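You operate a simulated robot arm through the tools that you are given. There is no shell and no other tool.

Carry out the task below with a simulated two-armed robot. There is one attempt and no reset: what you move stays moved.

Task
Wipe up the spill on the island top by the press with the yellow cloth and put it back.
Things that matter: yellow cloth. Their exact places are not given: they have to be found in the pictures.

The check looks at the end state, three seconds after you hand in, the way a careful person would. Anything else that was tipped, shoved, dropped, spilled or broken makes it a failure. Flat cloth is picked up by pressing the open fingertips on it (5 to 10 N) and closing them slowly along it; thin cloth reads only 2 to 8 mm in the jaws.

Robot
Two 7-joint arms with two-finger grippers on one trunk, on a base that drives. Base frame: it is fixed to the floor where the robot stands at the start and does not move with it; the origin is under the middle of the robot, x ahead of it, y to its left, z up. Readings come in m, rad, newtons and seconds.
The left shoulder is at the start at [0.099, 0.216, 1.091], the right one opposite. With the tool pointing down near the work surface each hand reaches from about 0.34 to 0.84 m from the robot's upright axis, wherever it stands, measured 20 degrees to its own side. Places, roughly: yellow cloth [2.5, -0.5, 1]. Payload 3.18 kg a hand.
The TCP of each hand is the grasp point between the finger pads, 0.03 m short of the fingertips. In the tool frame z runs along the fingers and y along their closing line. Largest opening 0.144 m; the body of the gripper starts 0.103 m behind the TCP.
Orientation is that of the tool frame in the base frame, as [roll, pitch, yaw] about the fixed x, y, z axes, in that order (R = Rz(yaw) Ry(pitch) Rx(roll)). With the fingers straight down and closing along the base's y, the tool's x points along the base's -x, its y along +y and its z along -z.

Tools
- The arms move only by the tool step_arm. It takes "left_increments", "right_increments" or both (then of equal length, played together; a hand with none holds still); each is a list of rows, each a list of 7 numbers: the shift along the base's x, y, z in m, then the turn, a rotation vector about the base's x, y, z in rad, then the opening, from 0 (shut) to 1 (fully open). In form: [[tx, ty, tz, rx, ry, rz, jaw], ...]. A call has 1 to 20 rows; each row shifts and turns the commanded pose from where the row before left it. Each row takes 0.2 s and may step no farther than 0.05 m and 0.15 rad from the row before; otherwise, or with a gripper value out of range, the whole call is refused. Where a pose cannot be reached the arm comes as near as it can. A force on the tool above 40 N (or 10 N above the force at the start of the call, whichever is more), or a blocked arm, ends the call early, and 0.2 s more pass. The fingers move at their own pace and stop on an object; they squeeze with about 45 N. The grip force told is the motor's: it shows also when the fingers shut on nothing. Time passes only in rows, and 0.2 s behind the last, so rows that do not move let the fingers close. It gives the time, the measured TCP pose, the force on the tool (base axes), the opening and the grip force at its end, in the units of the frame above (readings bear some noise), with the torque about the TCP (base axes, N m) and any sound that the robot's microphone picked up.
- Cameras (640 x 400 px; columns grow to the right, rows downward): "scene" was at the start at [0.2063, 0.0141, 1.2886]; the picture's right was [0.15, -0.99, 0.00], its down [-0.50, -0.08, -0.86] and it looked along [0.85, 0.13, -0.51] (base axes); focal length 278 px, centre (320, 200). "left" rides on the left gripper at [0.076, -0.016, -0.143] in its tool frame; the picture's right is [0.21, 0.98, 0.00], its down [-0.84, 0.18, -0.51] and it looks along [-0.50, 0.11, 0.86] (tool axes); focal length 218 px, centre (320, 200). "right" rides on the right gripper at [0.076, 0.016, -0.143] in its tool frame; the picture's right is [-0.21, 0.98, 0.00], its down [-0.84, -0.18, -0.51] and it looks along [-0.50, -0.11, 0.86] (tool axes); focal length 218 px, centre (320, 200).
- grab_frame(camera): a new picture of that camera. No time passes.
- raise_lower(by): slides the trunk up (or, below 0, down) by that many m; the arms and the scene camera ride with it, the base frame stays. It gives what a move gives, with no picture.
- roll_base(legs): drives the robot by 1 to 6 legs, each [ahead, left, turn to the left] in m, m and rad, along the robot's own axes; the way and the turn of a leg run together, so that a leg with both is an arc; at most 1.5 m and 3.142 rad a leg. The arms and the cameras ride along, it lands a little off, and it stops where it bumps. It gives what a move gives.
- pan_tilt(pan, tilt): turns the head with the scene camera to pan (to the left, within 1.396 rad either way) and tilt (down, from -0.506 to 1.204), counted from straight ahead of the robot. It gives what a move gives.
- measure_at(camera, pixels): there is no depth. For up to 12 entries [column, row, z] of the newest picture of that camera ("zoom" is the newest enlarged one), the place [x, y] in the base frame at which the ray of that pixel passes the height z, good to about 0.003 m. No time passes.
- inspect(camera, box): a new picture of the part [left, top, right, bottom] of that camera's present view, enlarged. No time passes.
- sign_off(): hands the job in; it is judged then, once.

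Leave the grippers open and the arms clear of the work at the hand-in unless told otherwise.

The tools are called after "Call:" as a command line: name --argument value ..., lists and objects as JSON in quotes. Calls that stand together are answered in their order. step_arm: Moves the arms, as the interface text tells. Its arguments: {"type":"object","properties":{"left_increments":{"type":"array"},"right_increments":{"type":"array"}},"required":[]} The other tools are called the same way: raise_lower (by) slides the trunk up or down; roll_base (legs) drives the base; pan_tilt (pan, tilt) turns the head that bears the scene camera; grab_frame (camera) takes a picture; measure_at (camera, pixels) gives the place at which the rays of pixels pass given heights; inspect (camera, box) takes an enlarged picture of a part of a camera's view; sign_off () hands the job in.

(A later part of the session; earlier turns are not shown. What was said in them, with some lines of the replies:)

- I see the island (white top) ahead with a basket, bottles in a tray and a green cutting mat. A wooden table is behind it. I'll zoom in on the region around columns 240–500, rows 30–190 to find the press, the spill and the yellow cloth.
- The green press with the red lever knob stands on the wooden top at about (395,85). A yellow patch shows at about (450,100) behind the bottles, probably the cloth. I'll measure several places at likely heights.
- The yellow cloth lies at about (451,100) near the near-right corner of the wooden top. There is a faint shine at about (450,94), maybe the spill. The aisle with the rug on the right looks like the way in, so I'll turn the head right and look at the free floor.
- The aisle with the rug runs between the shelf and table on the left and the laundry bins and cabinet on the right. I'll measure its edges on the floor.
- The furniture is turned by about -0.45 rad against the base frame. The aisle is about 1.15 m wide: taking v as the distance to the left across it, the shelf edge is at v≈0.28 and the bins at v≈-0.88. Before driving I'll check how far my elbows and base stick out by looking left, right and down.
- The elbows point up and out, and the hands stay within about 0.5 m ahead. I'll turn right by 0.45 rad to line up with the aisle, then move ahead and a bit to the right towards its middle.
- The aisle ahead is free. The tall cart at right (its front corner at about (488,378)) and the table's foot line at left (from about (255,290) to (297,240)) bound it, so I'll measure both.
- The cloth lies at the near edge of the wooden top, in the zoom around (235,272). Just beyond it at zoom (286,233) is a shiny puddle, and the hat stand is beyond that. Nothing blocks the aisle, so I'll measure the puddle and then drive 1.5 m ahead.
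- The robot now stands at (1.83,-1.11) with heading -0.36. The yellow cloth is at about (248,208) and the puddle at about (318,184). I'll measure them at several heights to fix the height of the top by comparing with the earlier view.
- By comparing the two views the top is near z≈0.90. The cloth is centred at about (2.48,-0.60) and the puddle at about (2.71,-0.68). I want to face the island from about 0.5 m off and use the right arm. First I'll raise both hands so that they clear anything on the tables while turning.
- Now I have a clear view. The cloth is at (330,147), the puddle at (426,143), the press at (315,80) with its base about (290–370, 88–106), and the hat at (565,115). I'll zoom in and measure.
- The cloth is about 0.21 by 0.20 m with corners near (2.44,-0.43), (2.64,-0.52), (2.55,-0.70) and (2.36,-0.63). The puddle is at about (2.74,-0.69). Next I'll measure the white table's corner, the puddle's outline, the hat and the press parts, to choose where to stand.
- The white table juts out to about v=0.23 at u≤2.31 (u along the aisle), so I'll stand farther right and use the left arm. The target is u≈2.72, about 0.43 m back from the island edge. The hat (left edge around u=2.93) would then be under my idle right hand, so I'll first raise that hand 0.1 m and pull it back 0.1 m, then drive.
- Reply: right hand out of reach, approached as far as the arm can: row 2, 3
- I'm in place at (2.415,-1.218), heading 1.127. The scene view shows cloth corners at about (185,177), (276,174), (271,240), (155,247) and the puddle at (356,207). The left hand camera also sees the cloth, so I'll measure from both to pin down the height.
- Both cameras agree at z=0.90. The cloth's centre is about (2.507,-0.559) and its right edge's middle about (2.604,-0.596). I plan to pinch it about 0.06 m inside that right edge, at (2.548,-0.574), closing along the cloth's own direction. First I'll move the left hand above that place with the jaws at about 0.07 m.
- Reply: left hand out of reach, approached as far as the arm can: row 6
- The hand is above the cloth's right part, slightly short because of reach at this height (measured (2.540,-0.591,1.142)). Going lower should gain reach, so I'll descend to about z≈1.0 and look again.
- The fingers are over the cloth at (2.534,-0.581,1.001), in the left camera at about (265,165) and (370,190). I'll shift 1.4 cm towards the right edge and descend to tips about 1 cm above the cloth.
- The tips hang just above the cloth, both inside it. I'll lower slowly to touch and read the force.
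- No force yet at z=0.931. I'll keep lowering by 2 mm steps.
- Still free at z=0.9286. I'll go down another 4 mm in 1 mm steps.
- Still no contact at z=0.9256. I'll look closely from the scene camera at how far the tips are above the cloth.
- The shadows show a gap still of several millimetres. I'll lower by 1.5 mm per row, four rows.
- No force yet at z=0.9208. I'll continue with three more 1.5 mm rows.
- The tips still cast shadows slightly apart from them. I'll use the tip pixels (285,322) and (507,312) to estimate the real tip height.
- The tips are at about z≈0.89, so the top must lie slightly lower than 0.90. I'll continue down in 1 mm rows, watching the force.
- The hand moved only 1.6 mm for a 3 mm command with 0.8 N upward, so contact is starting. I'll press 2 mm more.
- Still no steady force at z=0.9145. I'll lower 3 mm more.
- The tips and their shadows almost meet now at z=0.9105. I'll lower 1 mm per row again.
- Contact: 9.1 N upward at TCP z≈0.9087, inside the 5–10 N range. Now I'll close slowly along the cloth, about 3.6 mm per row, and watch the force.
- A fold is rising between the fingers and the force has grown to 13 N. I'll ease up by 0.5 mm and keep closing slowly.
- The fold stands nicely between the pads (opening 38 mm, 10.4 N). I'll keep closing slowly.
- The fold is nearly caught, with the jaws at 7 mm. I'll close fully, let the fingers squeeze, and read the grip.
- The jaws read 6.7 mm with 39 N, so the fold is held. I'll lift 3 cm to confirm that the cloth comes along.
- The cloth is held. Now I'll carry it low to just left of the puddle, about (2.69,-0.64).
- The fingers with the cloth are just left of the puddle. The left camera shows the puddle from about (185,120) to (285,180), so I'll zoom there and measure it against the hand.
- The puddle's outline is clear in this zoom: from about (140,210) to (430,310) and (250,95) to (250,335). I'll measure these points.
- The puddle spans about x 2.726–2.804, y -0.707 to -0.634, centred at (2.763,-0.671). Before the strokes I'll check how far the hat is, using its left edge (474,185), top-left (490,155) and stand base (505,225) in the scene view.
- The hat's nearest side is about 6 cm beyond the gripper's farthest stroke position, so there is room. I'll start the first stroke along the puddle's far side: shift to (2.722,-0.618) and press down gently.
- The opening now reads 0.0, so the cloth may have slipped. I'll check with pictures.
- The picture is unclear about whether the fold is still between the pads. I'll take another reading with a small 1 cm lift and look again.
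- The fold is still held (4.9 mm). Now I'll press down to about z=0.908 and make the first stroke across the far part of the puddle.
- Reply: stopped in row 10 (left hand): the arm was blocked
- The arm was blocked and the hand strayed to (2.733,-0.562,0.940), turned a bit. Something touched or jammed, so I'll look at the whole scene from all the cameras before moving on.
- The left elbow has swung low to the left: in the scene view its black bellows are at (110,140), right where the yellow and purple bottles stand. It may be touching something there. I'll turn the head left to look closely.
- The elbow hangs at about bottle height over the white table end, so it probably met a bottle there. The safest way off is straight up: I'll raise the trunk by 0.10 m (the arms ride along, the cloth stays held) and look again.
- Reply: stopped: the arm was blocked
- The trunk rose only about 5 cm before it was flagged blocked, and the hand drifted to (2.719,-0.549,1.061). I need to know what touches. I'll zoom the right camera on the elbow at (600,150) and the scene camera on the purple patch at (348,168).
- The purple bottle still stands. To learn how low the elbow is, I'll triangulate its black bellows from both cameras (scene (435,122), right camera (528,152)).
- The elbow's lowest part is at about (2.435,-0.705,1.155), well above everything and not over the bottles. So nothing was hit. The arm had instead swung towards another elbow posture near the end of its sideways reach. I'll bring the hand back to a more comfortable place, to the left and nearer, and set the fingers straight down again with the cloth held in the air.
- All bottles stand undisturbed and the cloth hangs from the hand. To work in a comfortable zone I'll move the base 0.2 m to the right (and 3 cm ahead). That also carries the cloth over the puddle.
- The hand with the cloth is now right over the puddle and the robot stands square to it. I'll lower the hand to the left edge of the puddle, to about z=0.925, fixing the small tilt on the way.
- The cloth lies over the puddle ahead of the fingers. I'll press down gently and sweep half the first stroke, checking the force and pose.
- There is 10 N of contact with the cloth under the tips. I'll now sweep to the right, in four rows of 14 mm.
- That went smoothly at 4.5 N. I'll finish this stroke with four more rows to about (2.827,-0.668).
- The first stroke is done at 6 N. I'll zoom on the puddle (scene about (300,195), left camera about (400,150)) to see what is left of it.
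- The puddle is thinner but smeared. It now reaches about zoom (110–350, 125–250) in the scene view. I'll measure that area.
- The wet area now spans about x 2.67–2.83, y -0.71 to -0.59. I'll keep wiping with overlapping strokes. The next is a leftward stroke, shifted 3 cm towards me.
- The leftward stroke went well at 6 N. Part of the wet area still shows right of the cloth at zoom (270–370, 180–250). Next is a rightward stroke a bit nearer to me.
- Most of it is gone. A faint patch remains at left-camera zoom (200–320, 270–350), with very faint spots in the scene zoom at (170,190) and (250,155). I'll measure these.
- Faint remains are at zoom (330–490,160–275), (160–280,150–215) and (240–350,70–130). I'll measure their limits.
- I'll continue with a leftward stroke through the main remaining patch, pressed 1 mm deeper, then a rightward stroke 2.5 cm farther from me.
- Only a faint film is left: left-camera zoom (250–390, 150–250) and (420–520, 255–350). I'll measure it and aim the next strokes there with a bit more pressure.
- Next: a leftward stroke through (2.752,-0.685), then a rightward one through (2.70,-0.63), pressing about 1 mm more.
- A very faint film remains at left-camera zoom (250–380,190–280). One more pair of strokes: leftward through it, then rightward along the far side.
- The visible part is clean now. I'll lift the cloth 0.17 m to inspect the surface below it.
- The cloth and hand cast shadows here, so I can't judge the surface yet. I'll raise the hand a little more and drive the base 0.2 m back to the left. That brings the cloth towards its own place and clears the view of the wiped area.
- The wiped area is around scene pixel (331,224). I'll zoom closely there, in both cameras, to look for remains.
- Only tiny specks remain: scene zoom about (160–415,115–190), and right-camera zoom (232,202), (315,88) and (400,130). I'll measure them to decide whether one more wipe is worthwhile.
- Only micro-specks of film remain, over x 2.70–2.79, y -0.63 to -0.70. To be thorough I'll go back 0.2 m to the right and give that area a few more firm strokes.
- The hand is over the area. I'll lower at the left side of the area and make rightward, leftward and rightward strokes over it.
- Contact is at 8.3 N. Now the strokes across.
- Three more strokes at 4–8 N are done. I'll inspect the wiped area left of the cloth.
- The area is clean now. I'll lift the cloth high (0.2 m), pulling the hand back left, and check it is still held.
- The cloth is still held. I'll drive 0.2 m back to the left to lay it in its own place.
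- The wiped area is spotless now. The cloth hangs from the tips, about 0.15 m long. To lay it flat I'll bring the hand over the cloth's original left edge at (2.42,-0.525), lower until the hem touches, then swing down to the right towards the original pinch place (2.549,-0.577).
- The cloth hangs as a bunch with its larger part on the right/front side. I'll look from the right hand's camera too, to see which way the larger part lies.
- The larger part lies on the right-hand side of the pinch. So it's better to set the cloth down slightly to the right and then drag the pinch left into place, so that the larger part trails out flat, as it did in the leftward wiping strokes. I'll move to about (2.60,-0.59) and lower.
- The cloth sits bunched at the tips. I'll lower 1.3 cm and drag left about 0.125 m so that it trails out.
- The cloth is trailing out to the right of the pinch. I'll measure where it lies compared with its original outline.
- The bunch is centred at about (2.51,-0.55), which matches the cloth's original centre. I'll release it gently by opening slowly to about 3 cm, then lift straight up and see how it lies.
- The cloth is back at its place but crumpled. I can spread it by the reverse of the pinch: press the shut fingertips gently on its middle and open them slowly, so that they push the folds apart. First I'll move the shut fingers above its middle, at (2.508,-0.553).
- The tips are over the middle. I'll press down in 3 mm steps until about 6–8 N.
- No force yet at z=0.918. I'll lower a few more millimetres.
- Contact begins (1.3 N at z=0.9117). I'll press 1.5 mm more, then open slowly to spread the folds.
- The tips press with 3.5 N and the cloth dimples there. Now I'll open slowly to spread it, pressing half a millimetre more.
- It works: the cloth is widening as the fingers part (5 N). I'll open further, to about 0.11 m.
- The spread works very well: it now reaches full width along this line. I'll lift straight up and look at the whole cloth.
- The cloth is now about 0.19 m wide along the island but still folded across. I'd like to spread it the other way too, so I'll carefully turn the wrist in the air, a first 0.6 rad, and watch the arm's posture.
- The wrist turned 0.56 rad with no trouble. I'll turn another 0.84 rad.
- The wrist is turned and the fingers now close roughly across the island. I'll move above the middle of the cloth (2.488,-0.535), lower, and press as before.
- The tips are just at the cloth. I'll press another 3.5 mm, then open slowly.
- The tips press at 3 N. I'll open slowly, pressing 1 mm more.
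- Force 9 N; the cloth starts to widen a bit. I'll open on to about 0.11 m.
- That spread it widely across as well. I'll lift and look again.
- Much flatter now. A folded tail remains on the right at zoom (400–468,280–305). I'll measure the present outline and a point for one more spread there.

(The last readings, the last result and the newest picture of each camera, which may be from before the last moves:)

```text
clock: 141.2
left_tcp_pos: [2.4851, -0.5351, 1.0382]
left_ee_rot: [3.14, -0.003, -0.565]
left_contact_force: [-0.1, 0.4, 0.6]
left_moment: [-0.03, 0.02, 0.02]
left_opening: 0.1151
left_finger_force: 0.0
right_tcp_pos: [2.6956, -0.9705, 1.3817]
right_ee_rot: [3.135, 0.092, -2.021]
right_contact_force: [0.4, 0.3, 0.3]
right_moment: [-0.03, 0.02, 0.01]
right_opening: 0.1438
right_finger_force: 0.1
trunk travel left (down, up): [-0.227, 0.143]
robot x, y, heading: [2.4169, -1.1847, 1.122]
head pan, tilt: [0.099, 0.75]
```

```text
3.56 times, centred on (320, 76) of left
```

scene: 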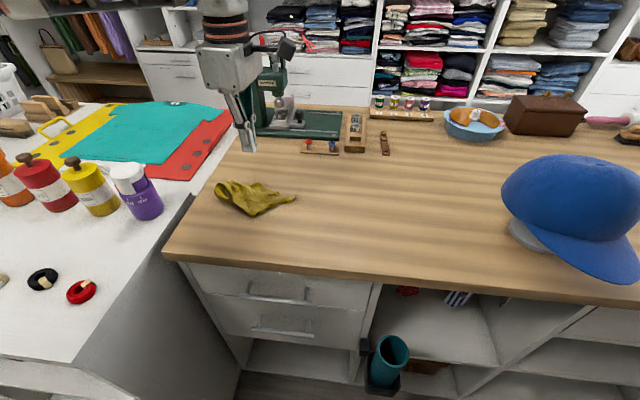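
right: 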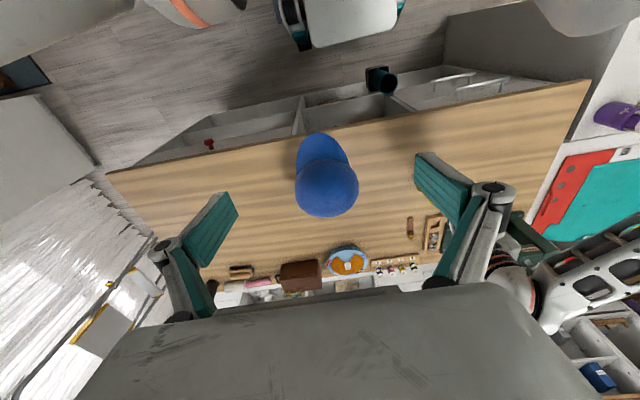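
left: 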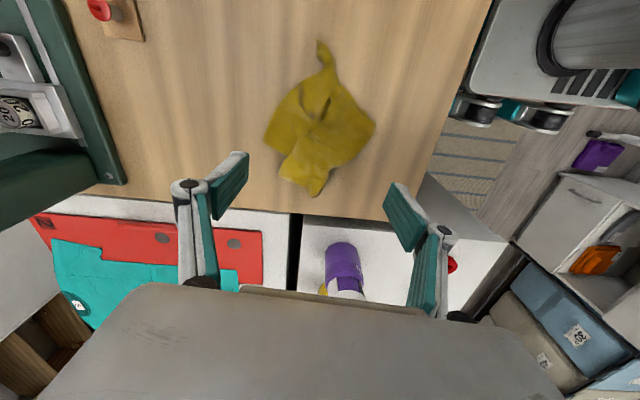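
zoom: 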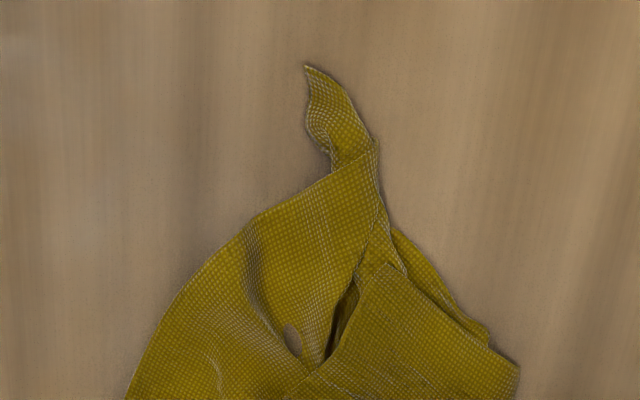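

One more spread at the crevice (2.53,-0.555) should open these two flaps. I'll move there with the fingers shut and lower.

Call:
step_arm --left_increments '[[0.022, -0.01, 0, 0, 0, 0, 0.4], [0.022, -0.01, 0, 0, 0, 0, 0.0], [0, 0, -0.035, 0, 0, 0, 0.0], [0, 0, -0.035, 0, 0, 0, 0.0], [0, 0, -0.03, 0, 0, 0, 0.0], [0, 0, -0.018, 0, 0, 0, 0.0], [0, 0, -0.007, 0, 0, 0, 0.0], [0, 0, -0.003, 0, 0, 0, 0.0], [0, 0, -0.002, 0, 0, 0, 0.0], [0, 0, 0, 0, 0, 0, 0.0]]'

Call:
inspect --camera "scene" --box '[150, 110, 350, 235]'

```text
clock: 143.4
left_tcp_pos: [2.5317, -0.555, 0.9092]
left_ee_rot: [3.14, -0.003, -0.565]
left_contact_force: [0.1, 0.7, 3.1]
left_moment: [-0.03, 0.03, -0.05]
left_opening: 0.0
left_finger_force: 31.6
right_tcp_pos: [2.6957, -0.9718, 1.3819]
right_ee_rot: [3.134, 0.093, -2.021]
right_contact_force: [0.7, -1.1, 0.7]
right_moment: [0.01, -0.04, 0.02]
right_opening: 0.1439
right_finger_force: 0.1
trunk travel left (down, up): [-0.227, 0.143]
robot x, y, heading: [2.416, -1.1816, 1.126]
head pan, tilt: [0.099, 0.75]
```

```text
3.20 times, centred on (250, 172) of scene
```

zoom: 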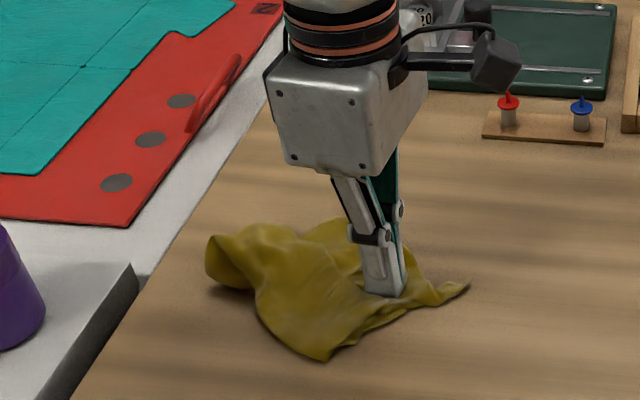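

The tips press at 3 N in the crevice. I'll open slowly to spread.

Call:
step_arm --left_increments '[[0, 0, -0.001, 0, 0, 0, 0.05], [0, 0, 0, 0, 0, 0, 0.1], [0, 0, 0, 0, 0, 0, 0.15], [0, 0, 0, 0, 0, 0, 0.2], [0, 0, 0, 0, 0, 0, 0.25], [0, 0, 0, 0, 0, 0, 0.3], [0, 0, 0, 0, 0, 0, 0.35], [0, 0, 0, 0, 0, 0, 0.4], [0, 0, 0, 0, 0, 0, 0.45], [0, 0, 0, 0, 0, 0, 0.5], [0, 0, 0, 0, 0, 0, 0.55], [0, 0, 0, 0, 0, 0, 0.6], [0, 0, 0, 0, 0, 0, 0.65], [0, 0, 0, 0, 0, 0, 0.7]]'

Call:
inspect --camera "scene" --box '[150, 110, 350, 235]'

Call:
grab_frame --camera "left"

```text
clock: 146.4
left_tcp_pos: [2.5308, -0.5554, 0.9057]
left_ee_rot: [3.14, 0.0, -0.563]
left_contact_force: [1.4, 0.3, 0.9]
left_moment: [-0.01, 0.04, -0.01]
left_opening: 0.1006
left_finger_force: 0.0
right_tcp_pos: [2.696, -0.9718, 1.3824]
right_ee_rot: [3.136, 0.093, -2.021]
right_contact_force: [-0.1, -0.4, -0.6]
right_moment: [0.03, -0.04, 0.02]
right_opening: 0.1438
right_finger_force: 0.0
trunk travel left (down, up): [-0.227, 0.143]
robot x, y, heading: [2.4166, -1.1835, 1.119]
head pan, tilt: [0.099, 0.75]
```

```text
3.20 times, centred on (250, 172) of scene
```

zoom: 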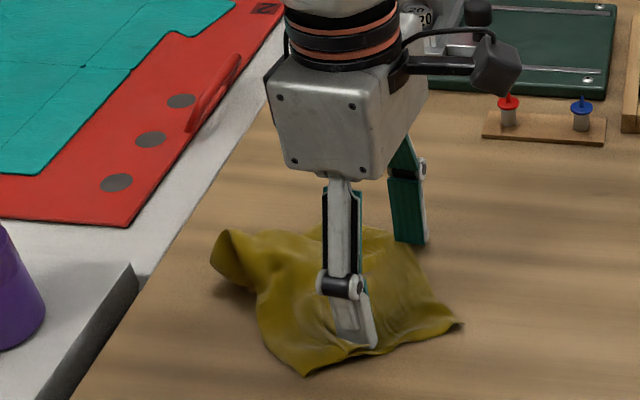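

```text
taken
```

left: 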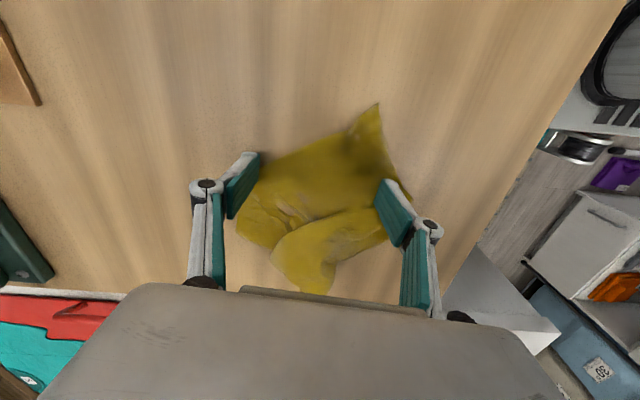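

Now it lies nearly square. I'll lift off and check.

Call:
step_arm --left_increments '[[0, 0, 0.005, 0, 0, 0, 0.7], [0, 0, 0.015, 0, 0, 0, 0.7], [0, 0, 0.03, 0, 0, 0, 0.7], [0, 0, 0.04, 0, 0, 0, 0.7], [0, 0, 0.04, 0, 0, 0, 0.7], [0, 0, 0, 0, 0, 0, 0.7]]'

Call:
inspect --camera "scene" --box '[150, 110, 350, 235]'

Call:
measure_at --camera "zoom" --pixels '[[212, 262, 0.885], [462, 325, 0.885], [305, 375, 0.885], [380, 225, 0.885], [228, 230, 0.885]]'

Call:
grab_frame --camera "left"

```text
clock: 147.8
left_tcp_pos: [2.5323, -0.5542, 1.035]
left_ee_rot: [3.139, -0.002, -0.565]
left_contact_force: [-0.7, -0.8, 0.3]
left_moment: [-0.02, -0.01, -0.02]
left_opening: 0.1008
left_finger_force: 0.0
right_tcp_pos: [2.6952, -0.9707, 1.3831]
right_ee_rot: [3.136, 0.091, -2.02]
right_contact_force: [0.2, -0.5, -0.7]
right_moment: [-0.02, 0.0, 0.0]
right_opening: 0.1437
right_finger_force: 0.1
trunk travel left (down, up): [-0.227, 0.143]
robot x, y, heading: [2.4163, -1.184, 1.121]
head pan, tilt: [0.099, 0.75]
```

```text
3.20 times, centred on (250, 172) of scene
```

zoom: 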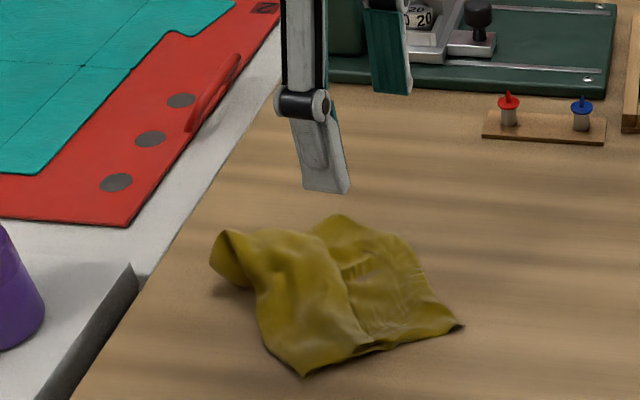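

```text
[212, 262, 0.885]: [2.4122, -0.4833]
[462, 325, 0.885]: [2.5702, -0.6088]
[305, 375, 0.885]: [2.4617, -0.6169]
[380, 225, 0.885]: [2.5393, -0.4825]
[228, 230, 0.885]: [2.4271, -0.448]
```

```text
taken
```

left: 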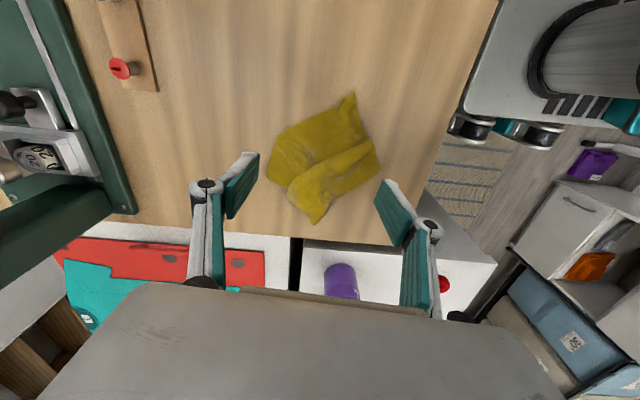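

The cloth lies at its place, about 0.16 by 0.16 m, centred near (2.49,-0.54). One fold line runs across, at zoom (345,265)–(370,345). I'll turn the wrist back and make one last spread along the island at that fold.

Call:
step_arm --left_increments '[[-0.003, 0.001, 0, 0, 0, -0.14, 0.5], [-0.003, 0.001, 0, 0, 0, -0.14, 0.3], [-0.003, 0.001, 0, 0, 0, -0.14, 0.1], [-0.003, 0.001, 0, 0, 0, -0.14, 0.0], [-0.003, 0.001, 0, 0, 0, -0.14, 0.0], [-0.003, 0.001, 0, 0, 0, -0.14, 0.0], [-0.003, 0.001, 0, 0, 0, -0.14, 0.0], [-0.003, 0.001, 0, 0, 0, -0.14, 0.0], [-0.003, 0.001, 0, 0, 0, -0.14, 0.0], [0, 0, 0, 0, 0, -0.13, 0.0], [0, 0, 0, 0, 0, 0, 0.0]]'

Call:
grab_frame --camera "scene"

```text
clock: 150.2
left_tcp_pos: [2.5044, -0.546, 1.0365]
left_ee_rot: [3.139, -0.002, -1.956]
left_contact_force: [-0.2, -0.8, 0.0]
left_moment: [-0.03, -0.02, 0.0]
left_opening: 0.0
left_finger_force: 31.1
right_tcp_pos: [2.6955, -0.9718, 1.3821]
right_ee_rot: [3.135, 0.092, -2.02]
right_contact_force: [-0.3, -0.9, 0.0]
right_moment: [0.0, 0.03, 0.01]
right_opening: 0.1438
right_finger_force: 0.1
trunk travel left (down, up): [-0.227, 0.143]
robot x, y, heading: [2.4117, -1.1822, 1.128]
head pan, tilt: [0.099, 0.75]
```

```text
taken
```

scene: 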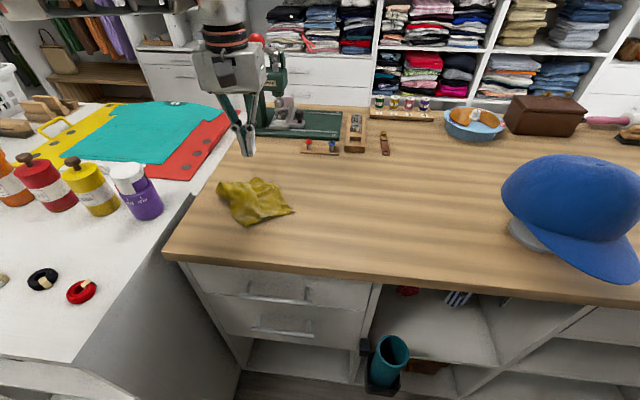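

All is well. I'll lower onto the fold at (2.505,-0.55), press lightly, and open.

Call:
step_arm --left_increments '[[0, -0.004, -0.035, 0, 0, 0, 0.0], [0, 0, -0.035, 0, 0, 0, 0.0], [0, 0, -0.03, 0, 0, 0, 0.0], [0, 0, -0.018, 0, 0, 0, 0.0], [0, 0, -0.005, 0, 0, 0, 0.0], [0, 0, -0.003, 0, 0, 0, 0.0], [0, 0, -0.001, 0, 0, 0, 0.0], [0, 0, 0, 0, 0, 0, 0.0]]'

```text
clock: 152.0
left_tcp_pos: [2.5056, -0.5488, 0.9085]
left_ee_rot: [3.139, -0.002, -1.956]
left_contact_force: [-1.5, 0.1, 0.0]
left_moment: [-0.02, 0.01, 0.0]
left_opening: 0.0001
left_finger_force: 31.1
right_tcp_pos: [2.6949, -0.9723, 1.383]
right_ee_rot: [3.136, 0.091, -2.022]
right_contact_force: [-0.3, 0.1, 0.5]
right_moment: [0.0, -0.04, 0.01]
right_opening: 0.1439
right_finger_force: 0.0
trunk travel left (down, up): [-0.227, 0.143]
robot x, y, heading: [2.416, -1.1862, 1.123]
head pan, tilt: [0.099, 0.75]
```

No force yet. I'll press 2 mm more.

Call:
step_arm --left_increments '[[0, 0, -0.001, 0, 0, 0, 0.0], [0, 0, -0.001, 0, 0, 0, 0.0], [0, 0, 0, 0, 0, 0, 0.0]]'

```text
clock: 152.8
left_tcp_pos: [2.5046, -0.5499, 0.9078]
left_ee_rot: [3.141, 0.002, -1.954]
left_contact_force: [1.5, 0.4, 5.1]
left_moment: [0.03, -0.02, -0.02]
left_opening: 0.0
left_finger_force: 30.4
right_tcp_pos: [2.6953, -0.9718, 1.3823]
right_ee_rot: [3.136, 0.096, -2.022]
right_contact_force: [-0.1, -0.2, -0.4]
right_moment: [-0.01, -0.01, -0.01]
right_opening: 0.144
right_finger_force: 0.1
trunk travel left (down, up): [-0.227, 0.143]
robot x, y, heading: [2.4177, -1.1797, 1.125]
head pan, tilt: [0.099, 0.75]
```

The tips press at 5 N. I'll open slowly to spread along the island, then lift off.

Call:
step_arm --left_increments '[[0, 0, 0, 0, 0, 0, 0.05], [0, 0, 0, 0, 0, 0, 0.1], [0, 0, 0, 0, 0, 0, 0.15], [0, 0, 0, 0, 0, 0, 0.2], [0, 0, 0, 0, 0, 0, 0.25], [0, 0, 0, 0, 0, 0, 0.3], [0, 0, 0, 0, 0, 0, 0.35], [0, 0, 0, 0, 0, 0, 0.4], [0, 0, 0, 0, 0, 0, 0.45], [0, 0, 0, 0, 0, 0, 0.5], [0, 0, 0, 0, 0, 0, 0.55], [0, 0, 0, 0, 0, 0, 0.6], [0, 0, 0, 0, 0, 0, 0.65]]'

Call:
step_arm --left_increments '[[0, 0, 0.005, 0, 0, 0, 0.65], [0, 0, 0.015, 0, 0, 0, 0.65], [0, 0, 0.03, 0, 0, 0, 0.65], [0, 0, 0.04, 0, 0, 0, 0.65], [0, 0, 0.04, 0, 0, 0, 0.65], [0, 0, 0.04, 0, 0, 0, 0.65], [0, 0, 0, 0, 0, 0, 0.65]]'

Call:
grab_frame --camera "scene"

Call:
inspect --camera "scene" --box '[150, 110, 350, 235]'

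Call:
grab_frame --camera "left"

```text
clock: 155.6
left_tcp_pos: [2.5038, -0.5502, 0.9078]
left_ee_rot: [-3.141, -0.004, -1.955]
left_contact_force: [0.6, 0.0, 3.4]
left_moment: [0.02, 0.03, 0.02]
left_opening: 0.0936
left_finger_force: 0.1
right_tcp_pos: [2.695, -0.972, 1.3836]
right_ee_rot: [3.136, 0.093, -2.02]
right_contact_force: [-0.1, 0.0, -0.4]
right_moment: [0.01, 0.02, 0.02]
right_opening: 0.1441
right_finger_force: 0.0
trunk travel left (down, up): [-0.227, 0.143]
robot x, y, heading: [2.4186, -1.1845, 1.128]
head pan, tilt: [0.099, 0.75]
```

```text
clock: 157.2
left_tcp_pos: [2.5056, -0.5445, 1.0778]
left_ee_rot: [3.14, -0.001, -1.957]
left_contact_force: [0.0, 0.1, -0.2]
left_moment: [-0.01, 0.03, 0.0]
left_opening: 0.0936
left_finger_force: 0.2
right_tcp_pos: [2.6956, -0.9715, 1.3827]
right_ee_rot: [3.137, 0.092, -2.021]
right_contact_force: [0.9, 0.5, -0.4]
right_moment: [-0.05, 0.01, 0.02]
right_opening: 0.1439
right_finger_force: 0.0
trunk travel left (down, up): [-0.227, 0.143]
robot x, y, heading: [2.4167, -1.1795, 1.124]
head pan, tilt: [0.099, 0.75]
```

```text
taken
```

scene: 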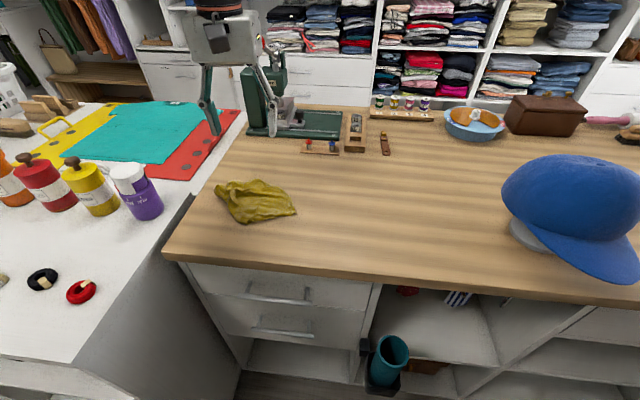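

```text
3.20 times, centred on (250, 172) of scene
```

zoom: 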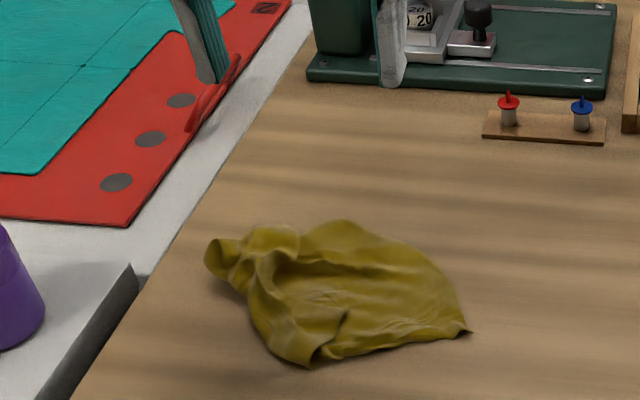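

```text
taken
```

left: 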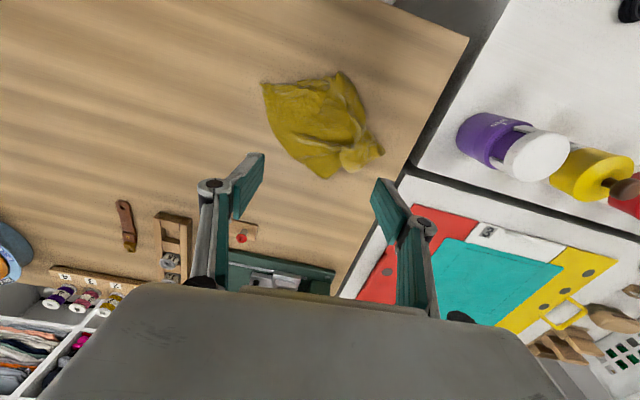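

The cloth is back in its place, spread out well. Now I'll lift the left hand clear, opening the jaws fully, and pull it back towards me.

Call:
step_arm --left_increments '[[-0.004, -0.009, 0.04, 0, 0, 0, 0.65], [-0.009, -0.018, 0.04, 0, 0, 0, 0.8], [-0.013, -0.027, 0.03, 0, 0, 0, 1.0], [-0.017, -0.036, 0.01, 0, 0, 0, 1.0], [-0.017, -0.036, 0.01, 0, 0, 0, 1.0], [-0.017, -0.036, 0, 0, 0, 0, 1.0], [0, 0, 0, 0, 0, 0, 1.0]]'

Call:
roll_base --legs '[[-0.3, 0, 0]]'

Call:
pan_tilt --pan 0.0 --tilt 0.6

Call:
grab_frame --camera "scene"

Call:
inspect --camera "scene" --box '[220, 100, 480, 262]'

```text
clock: 158.8
left_tcp_pos: [2.4311, -0.7107, 1.2064]
left_ee_rot: [3.14, -0.002, -1.956]
left_contact_force: [-0.2, 0.4, 0.8]
left_moment: [-0.02, 0.03, 0.0]
left_opening: 0.1441
left_finger_force: 0.0
right_tcp_pos: [2.6952, -0.9709, 1.3817]
right_ee_rot: [3.136, 0.094, -2.022]
right_contact_force: [0.9, -0.2, 1.2]
right_moment: [-0.02, 0.01, 0.0]
right_opening: 0.1439
right_finger_force: 0.0
trunk travel left (down, up): [-0.227, 0.143]
robot x, y, heading: [2.422, -1.1865, 1.124]
head pan, tilt: [0.099, 0.75]
```

```text
clock: 160.9
left_tcp_pos: [2.3006, -0.9811, 1.2057]
left_ee_rot: [3.14, -0.001, -1.955]
left_contact_force: [-0.1, -0.2, 0.5]
left_moment: [0.04, -0.02, -0.01]
left_opening: 0.144
left_finger_force: 0.0
right_tcp_pos: [2.5645, -1.2439, 1.3824]
right_ee_rot: [3.137, 0.093, -2.023]
right_contact_force: [0.1, 1.3, 0.0]
right_moment: [0.07, 0.01, 0.03]
right_opening: 0.1438
right_finger_force: 0.2
trunk travel left (down, up): [-0.227, 0.143]
robot x, y, heading: [2.2887, -1.4567, 1.125]
head pan, tilt: [0.099, 0.75]
```

```text
clock: 161.6
left_tcp_pos: [2.2999, -0.9802, 1.2062]
left_ee_rot: [3.14, -0.003, -1.956]
left_contact_force: [0.0, -0.5, -0.4]
left_moment: [0.0, 0.03, -0.03]
left_opening: 0.1439
left_finger_force: 0.1
right_tcp_pos: [2.5653, -1.2419, 1.3826]
right_ee_rot: [3.138, 0.094, -2.022]
right_contact_force: [0.5, 0.0, 0.5]
right_moment: [0.01, 0.0, 0.01]
right_opening: 0.1439
right_finger_force: 0.0
trunk travel left (down, up): [-0.227, 0.143]
robot x, y, heading: [2.2842, -1.4573, 1.124]
head pan, tilt: [0.0, 0.6]
```

```text
taken
```

scene: 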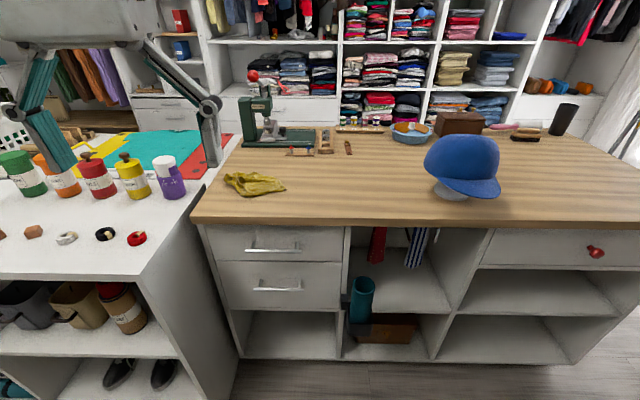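

```text
2.46 times, centred on (350, 181) of scene
```

zoom: 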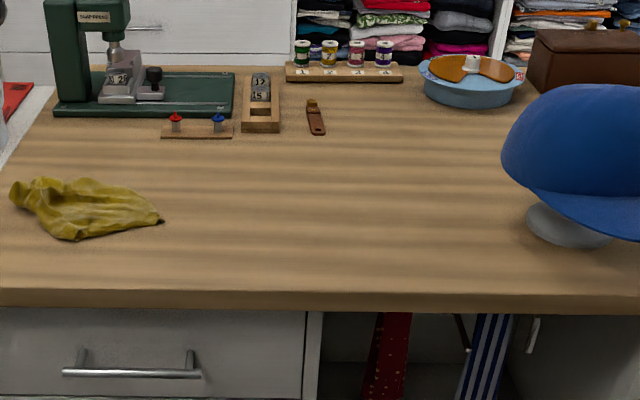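

The island top is clean and everything else stands as it was. I'll do a last check of the cloth's position against its original outline (x 2.37–2.64, y -0.70 to -0.42), and a close look at the wiped place around (330,190).

Call:
measure_at --camera "zoom" --pixels '[[10, 195, 0.885], [162, 220, 0.885], [75, 240, 0.885], [95, 178, 0.885], [85, 210, 0.885]]'

Call:
inspect --camera "scene" --box '[280, 150, 420, 237]'

```text
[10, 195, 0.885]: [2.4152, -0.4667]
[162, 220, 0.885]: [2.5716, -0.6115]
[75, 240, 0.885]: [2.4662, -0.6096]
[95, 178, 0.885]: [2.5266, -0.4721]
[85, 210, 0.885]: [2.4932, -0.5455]
```

```text
4.57 times, centred on (350, 194) of scene
```

zoom: 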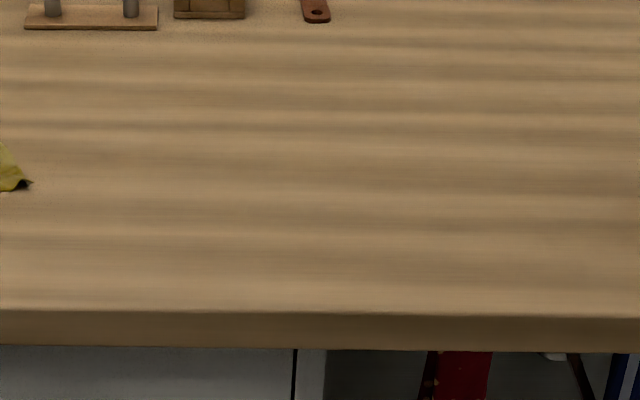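

The wiped area shows no trace of the spill. The cloth is centred at about (2.49,-0.54), within about 2 cm of where it was. Both grippers are open and clear, and nothing else was disturbed. I'm handing in.

Call:
sign_off

```text
The job is handed in.
```

I wiped up the spill by the press and put the yellow cloth back; the job is handed in. In the last close-up pictures the wood shows no trace of the liquid.

- **Cloth:** it lies about 2 cm from where it started. It is spread out but not fully flat: it covers about 0.16 by 0.16 m instead of its original 0.21 by 0.20 m, and the left end is a little curled.
- **Blocked moves:** early in the wiping the left arm was stopped as blocked, and the hand strayed about 10 cm. The trunk lift I used to back off was also stopped partway. I never found out what blocked it. The pictures afterwards showed nothing near the arm knocked over or moved, and I finished the wiping from a spot further right.
- **Everything else:** in the final pictures the bottles, hat, press and small tools stand where they were. Both grippers are open and clear of the island.
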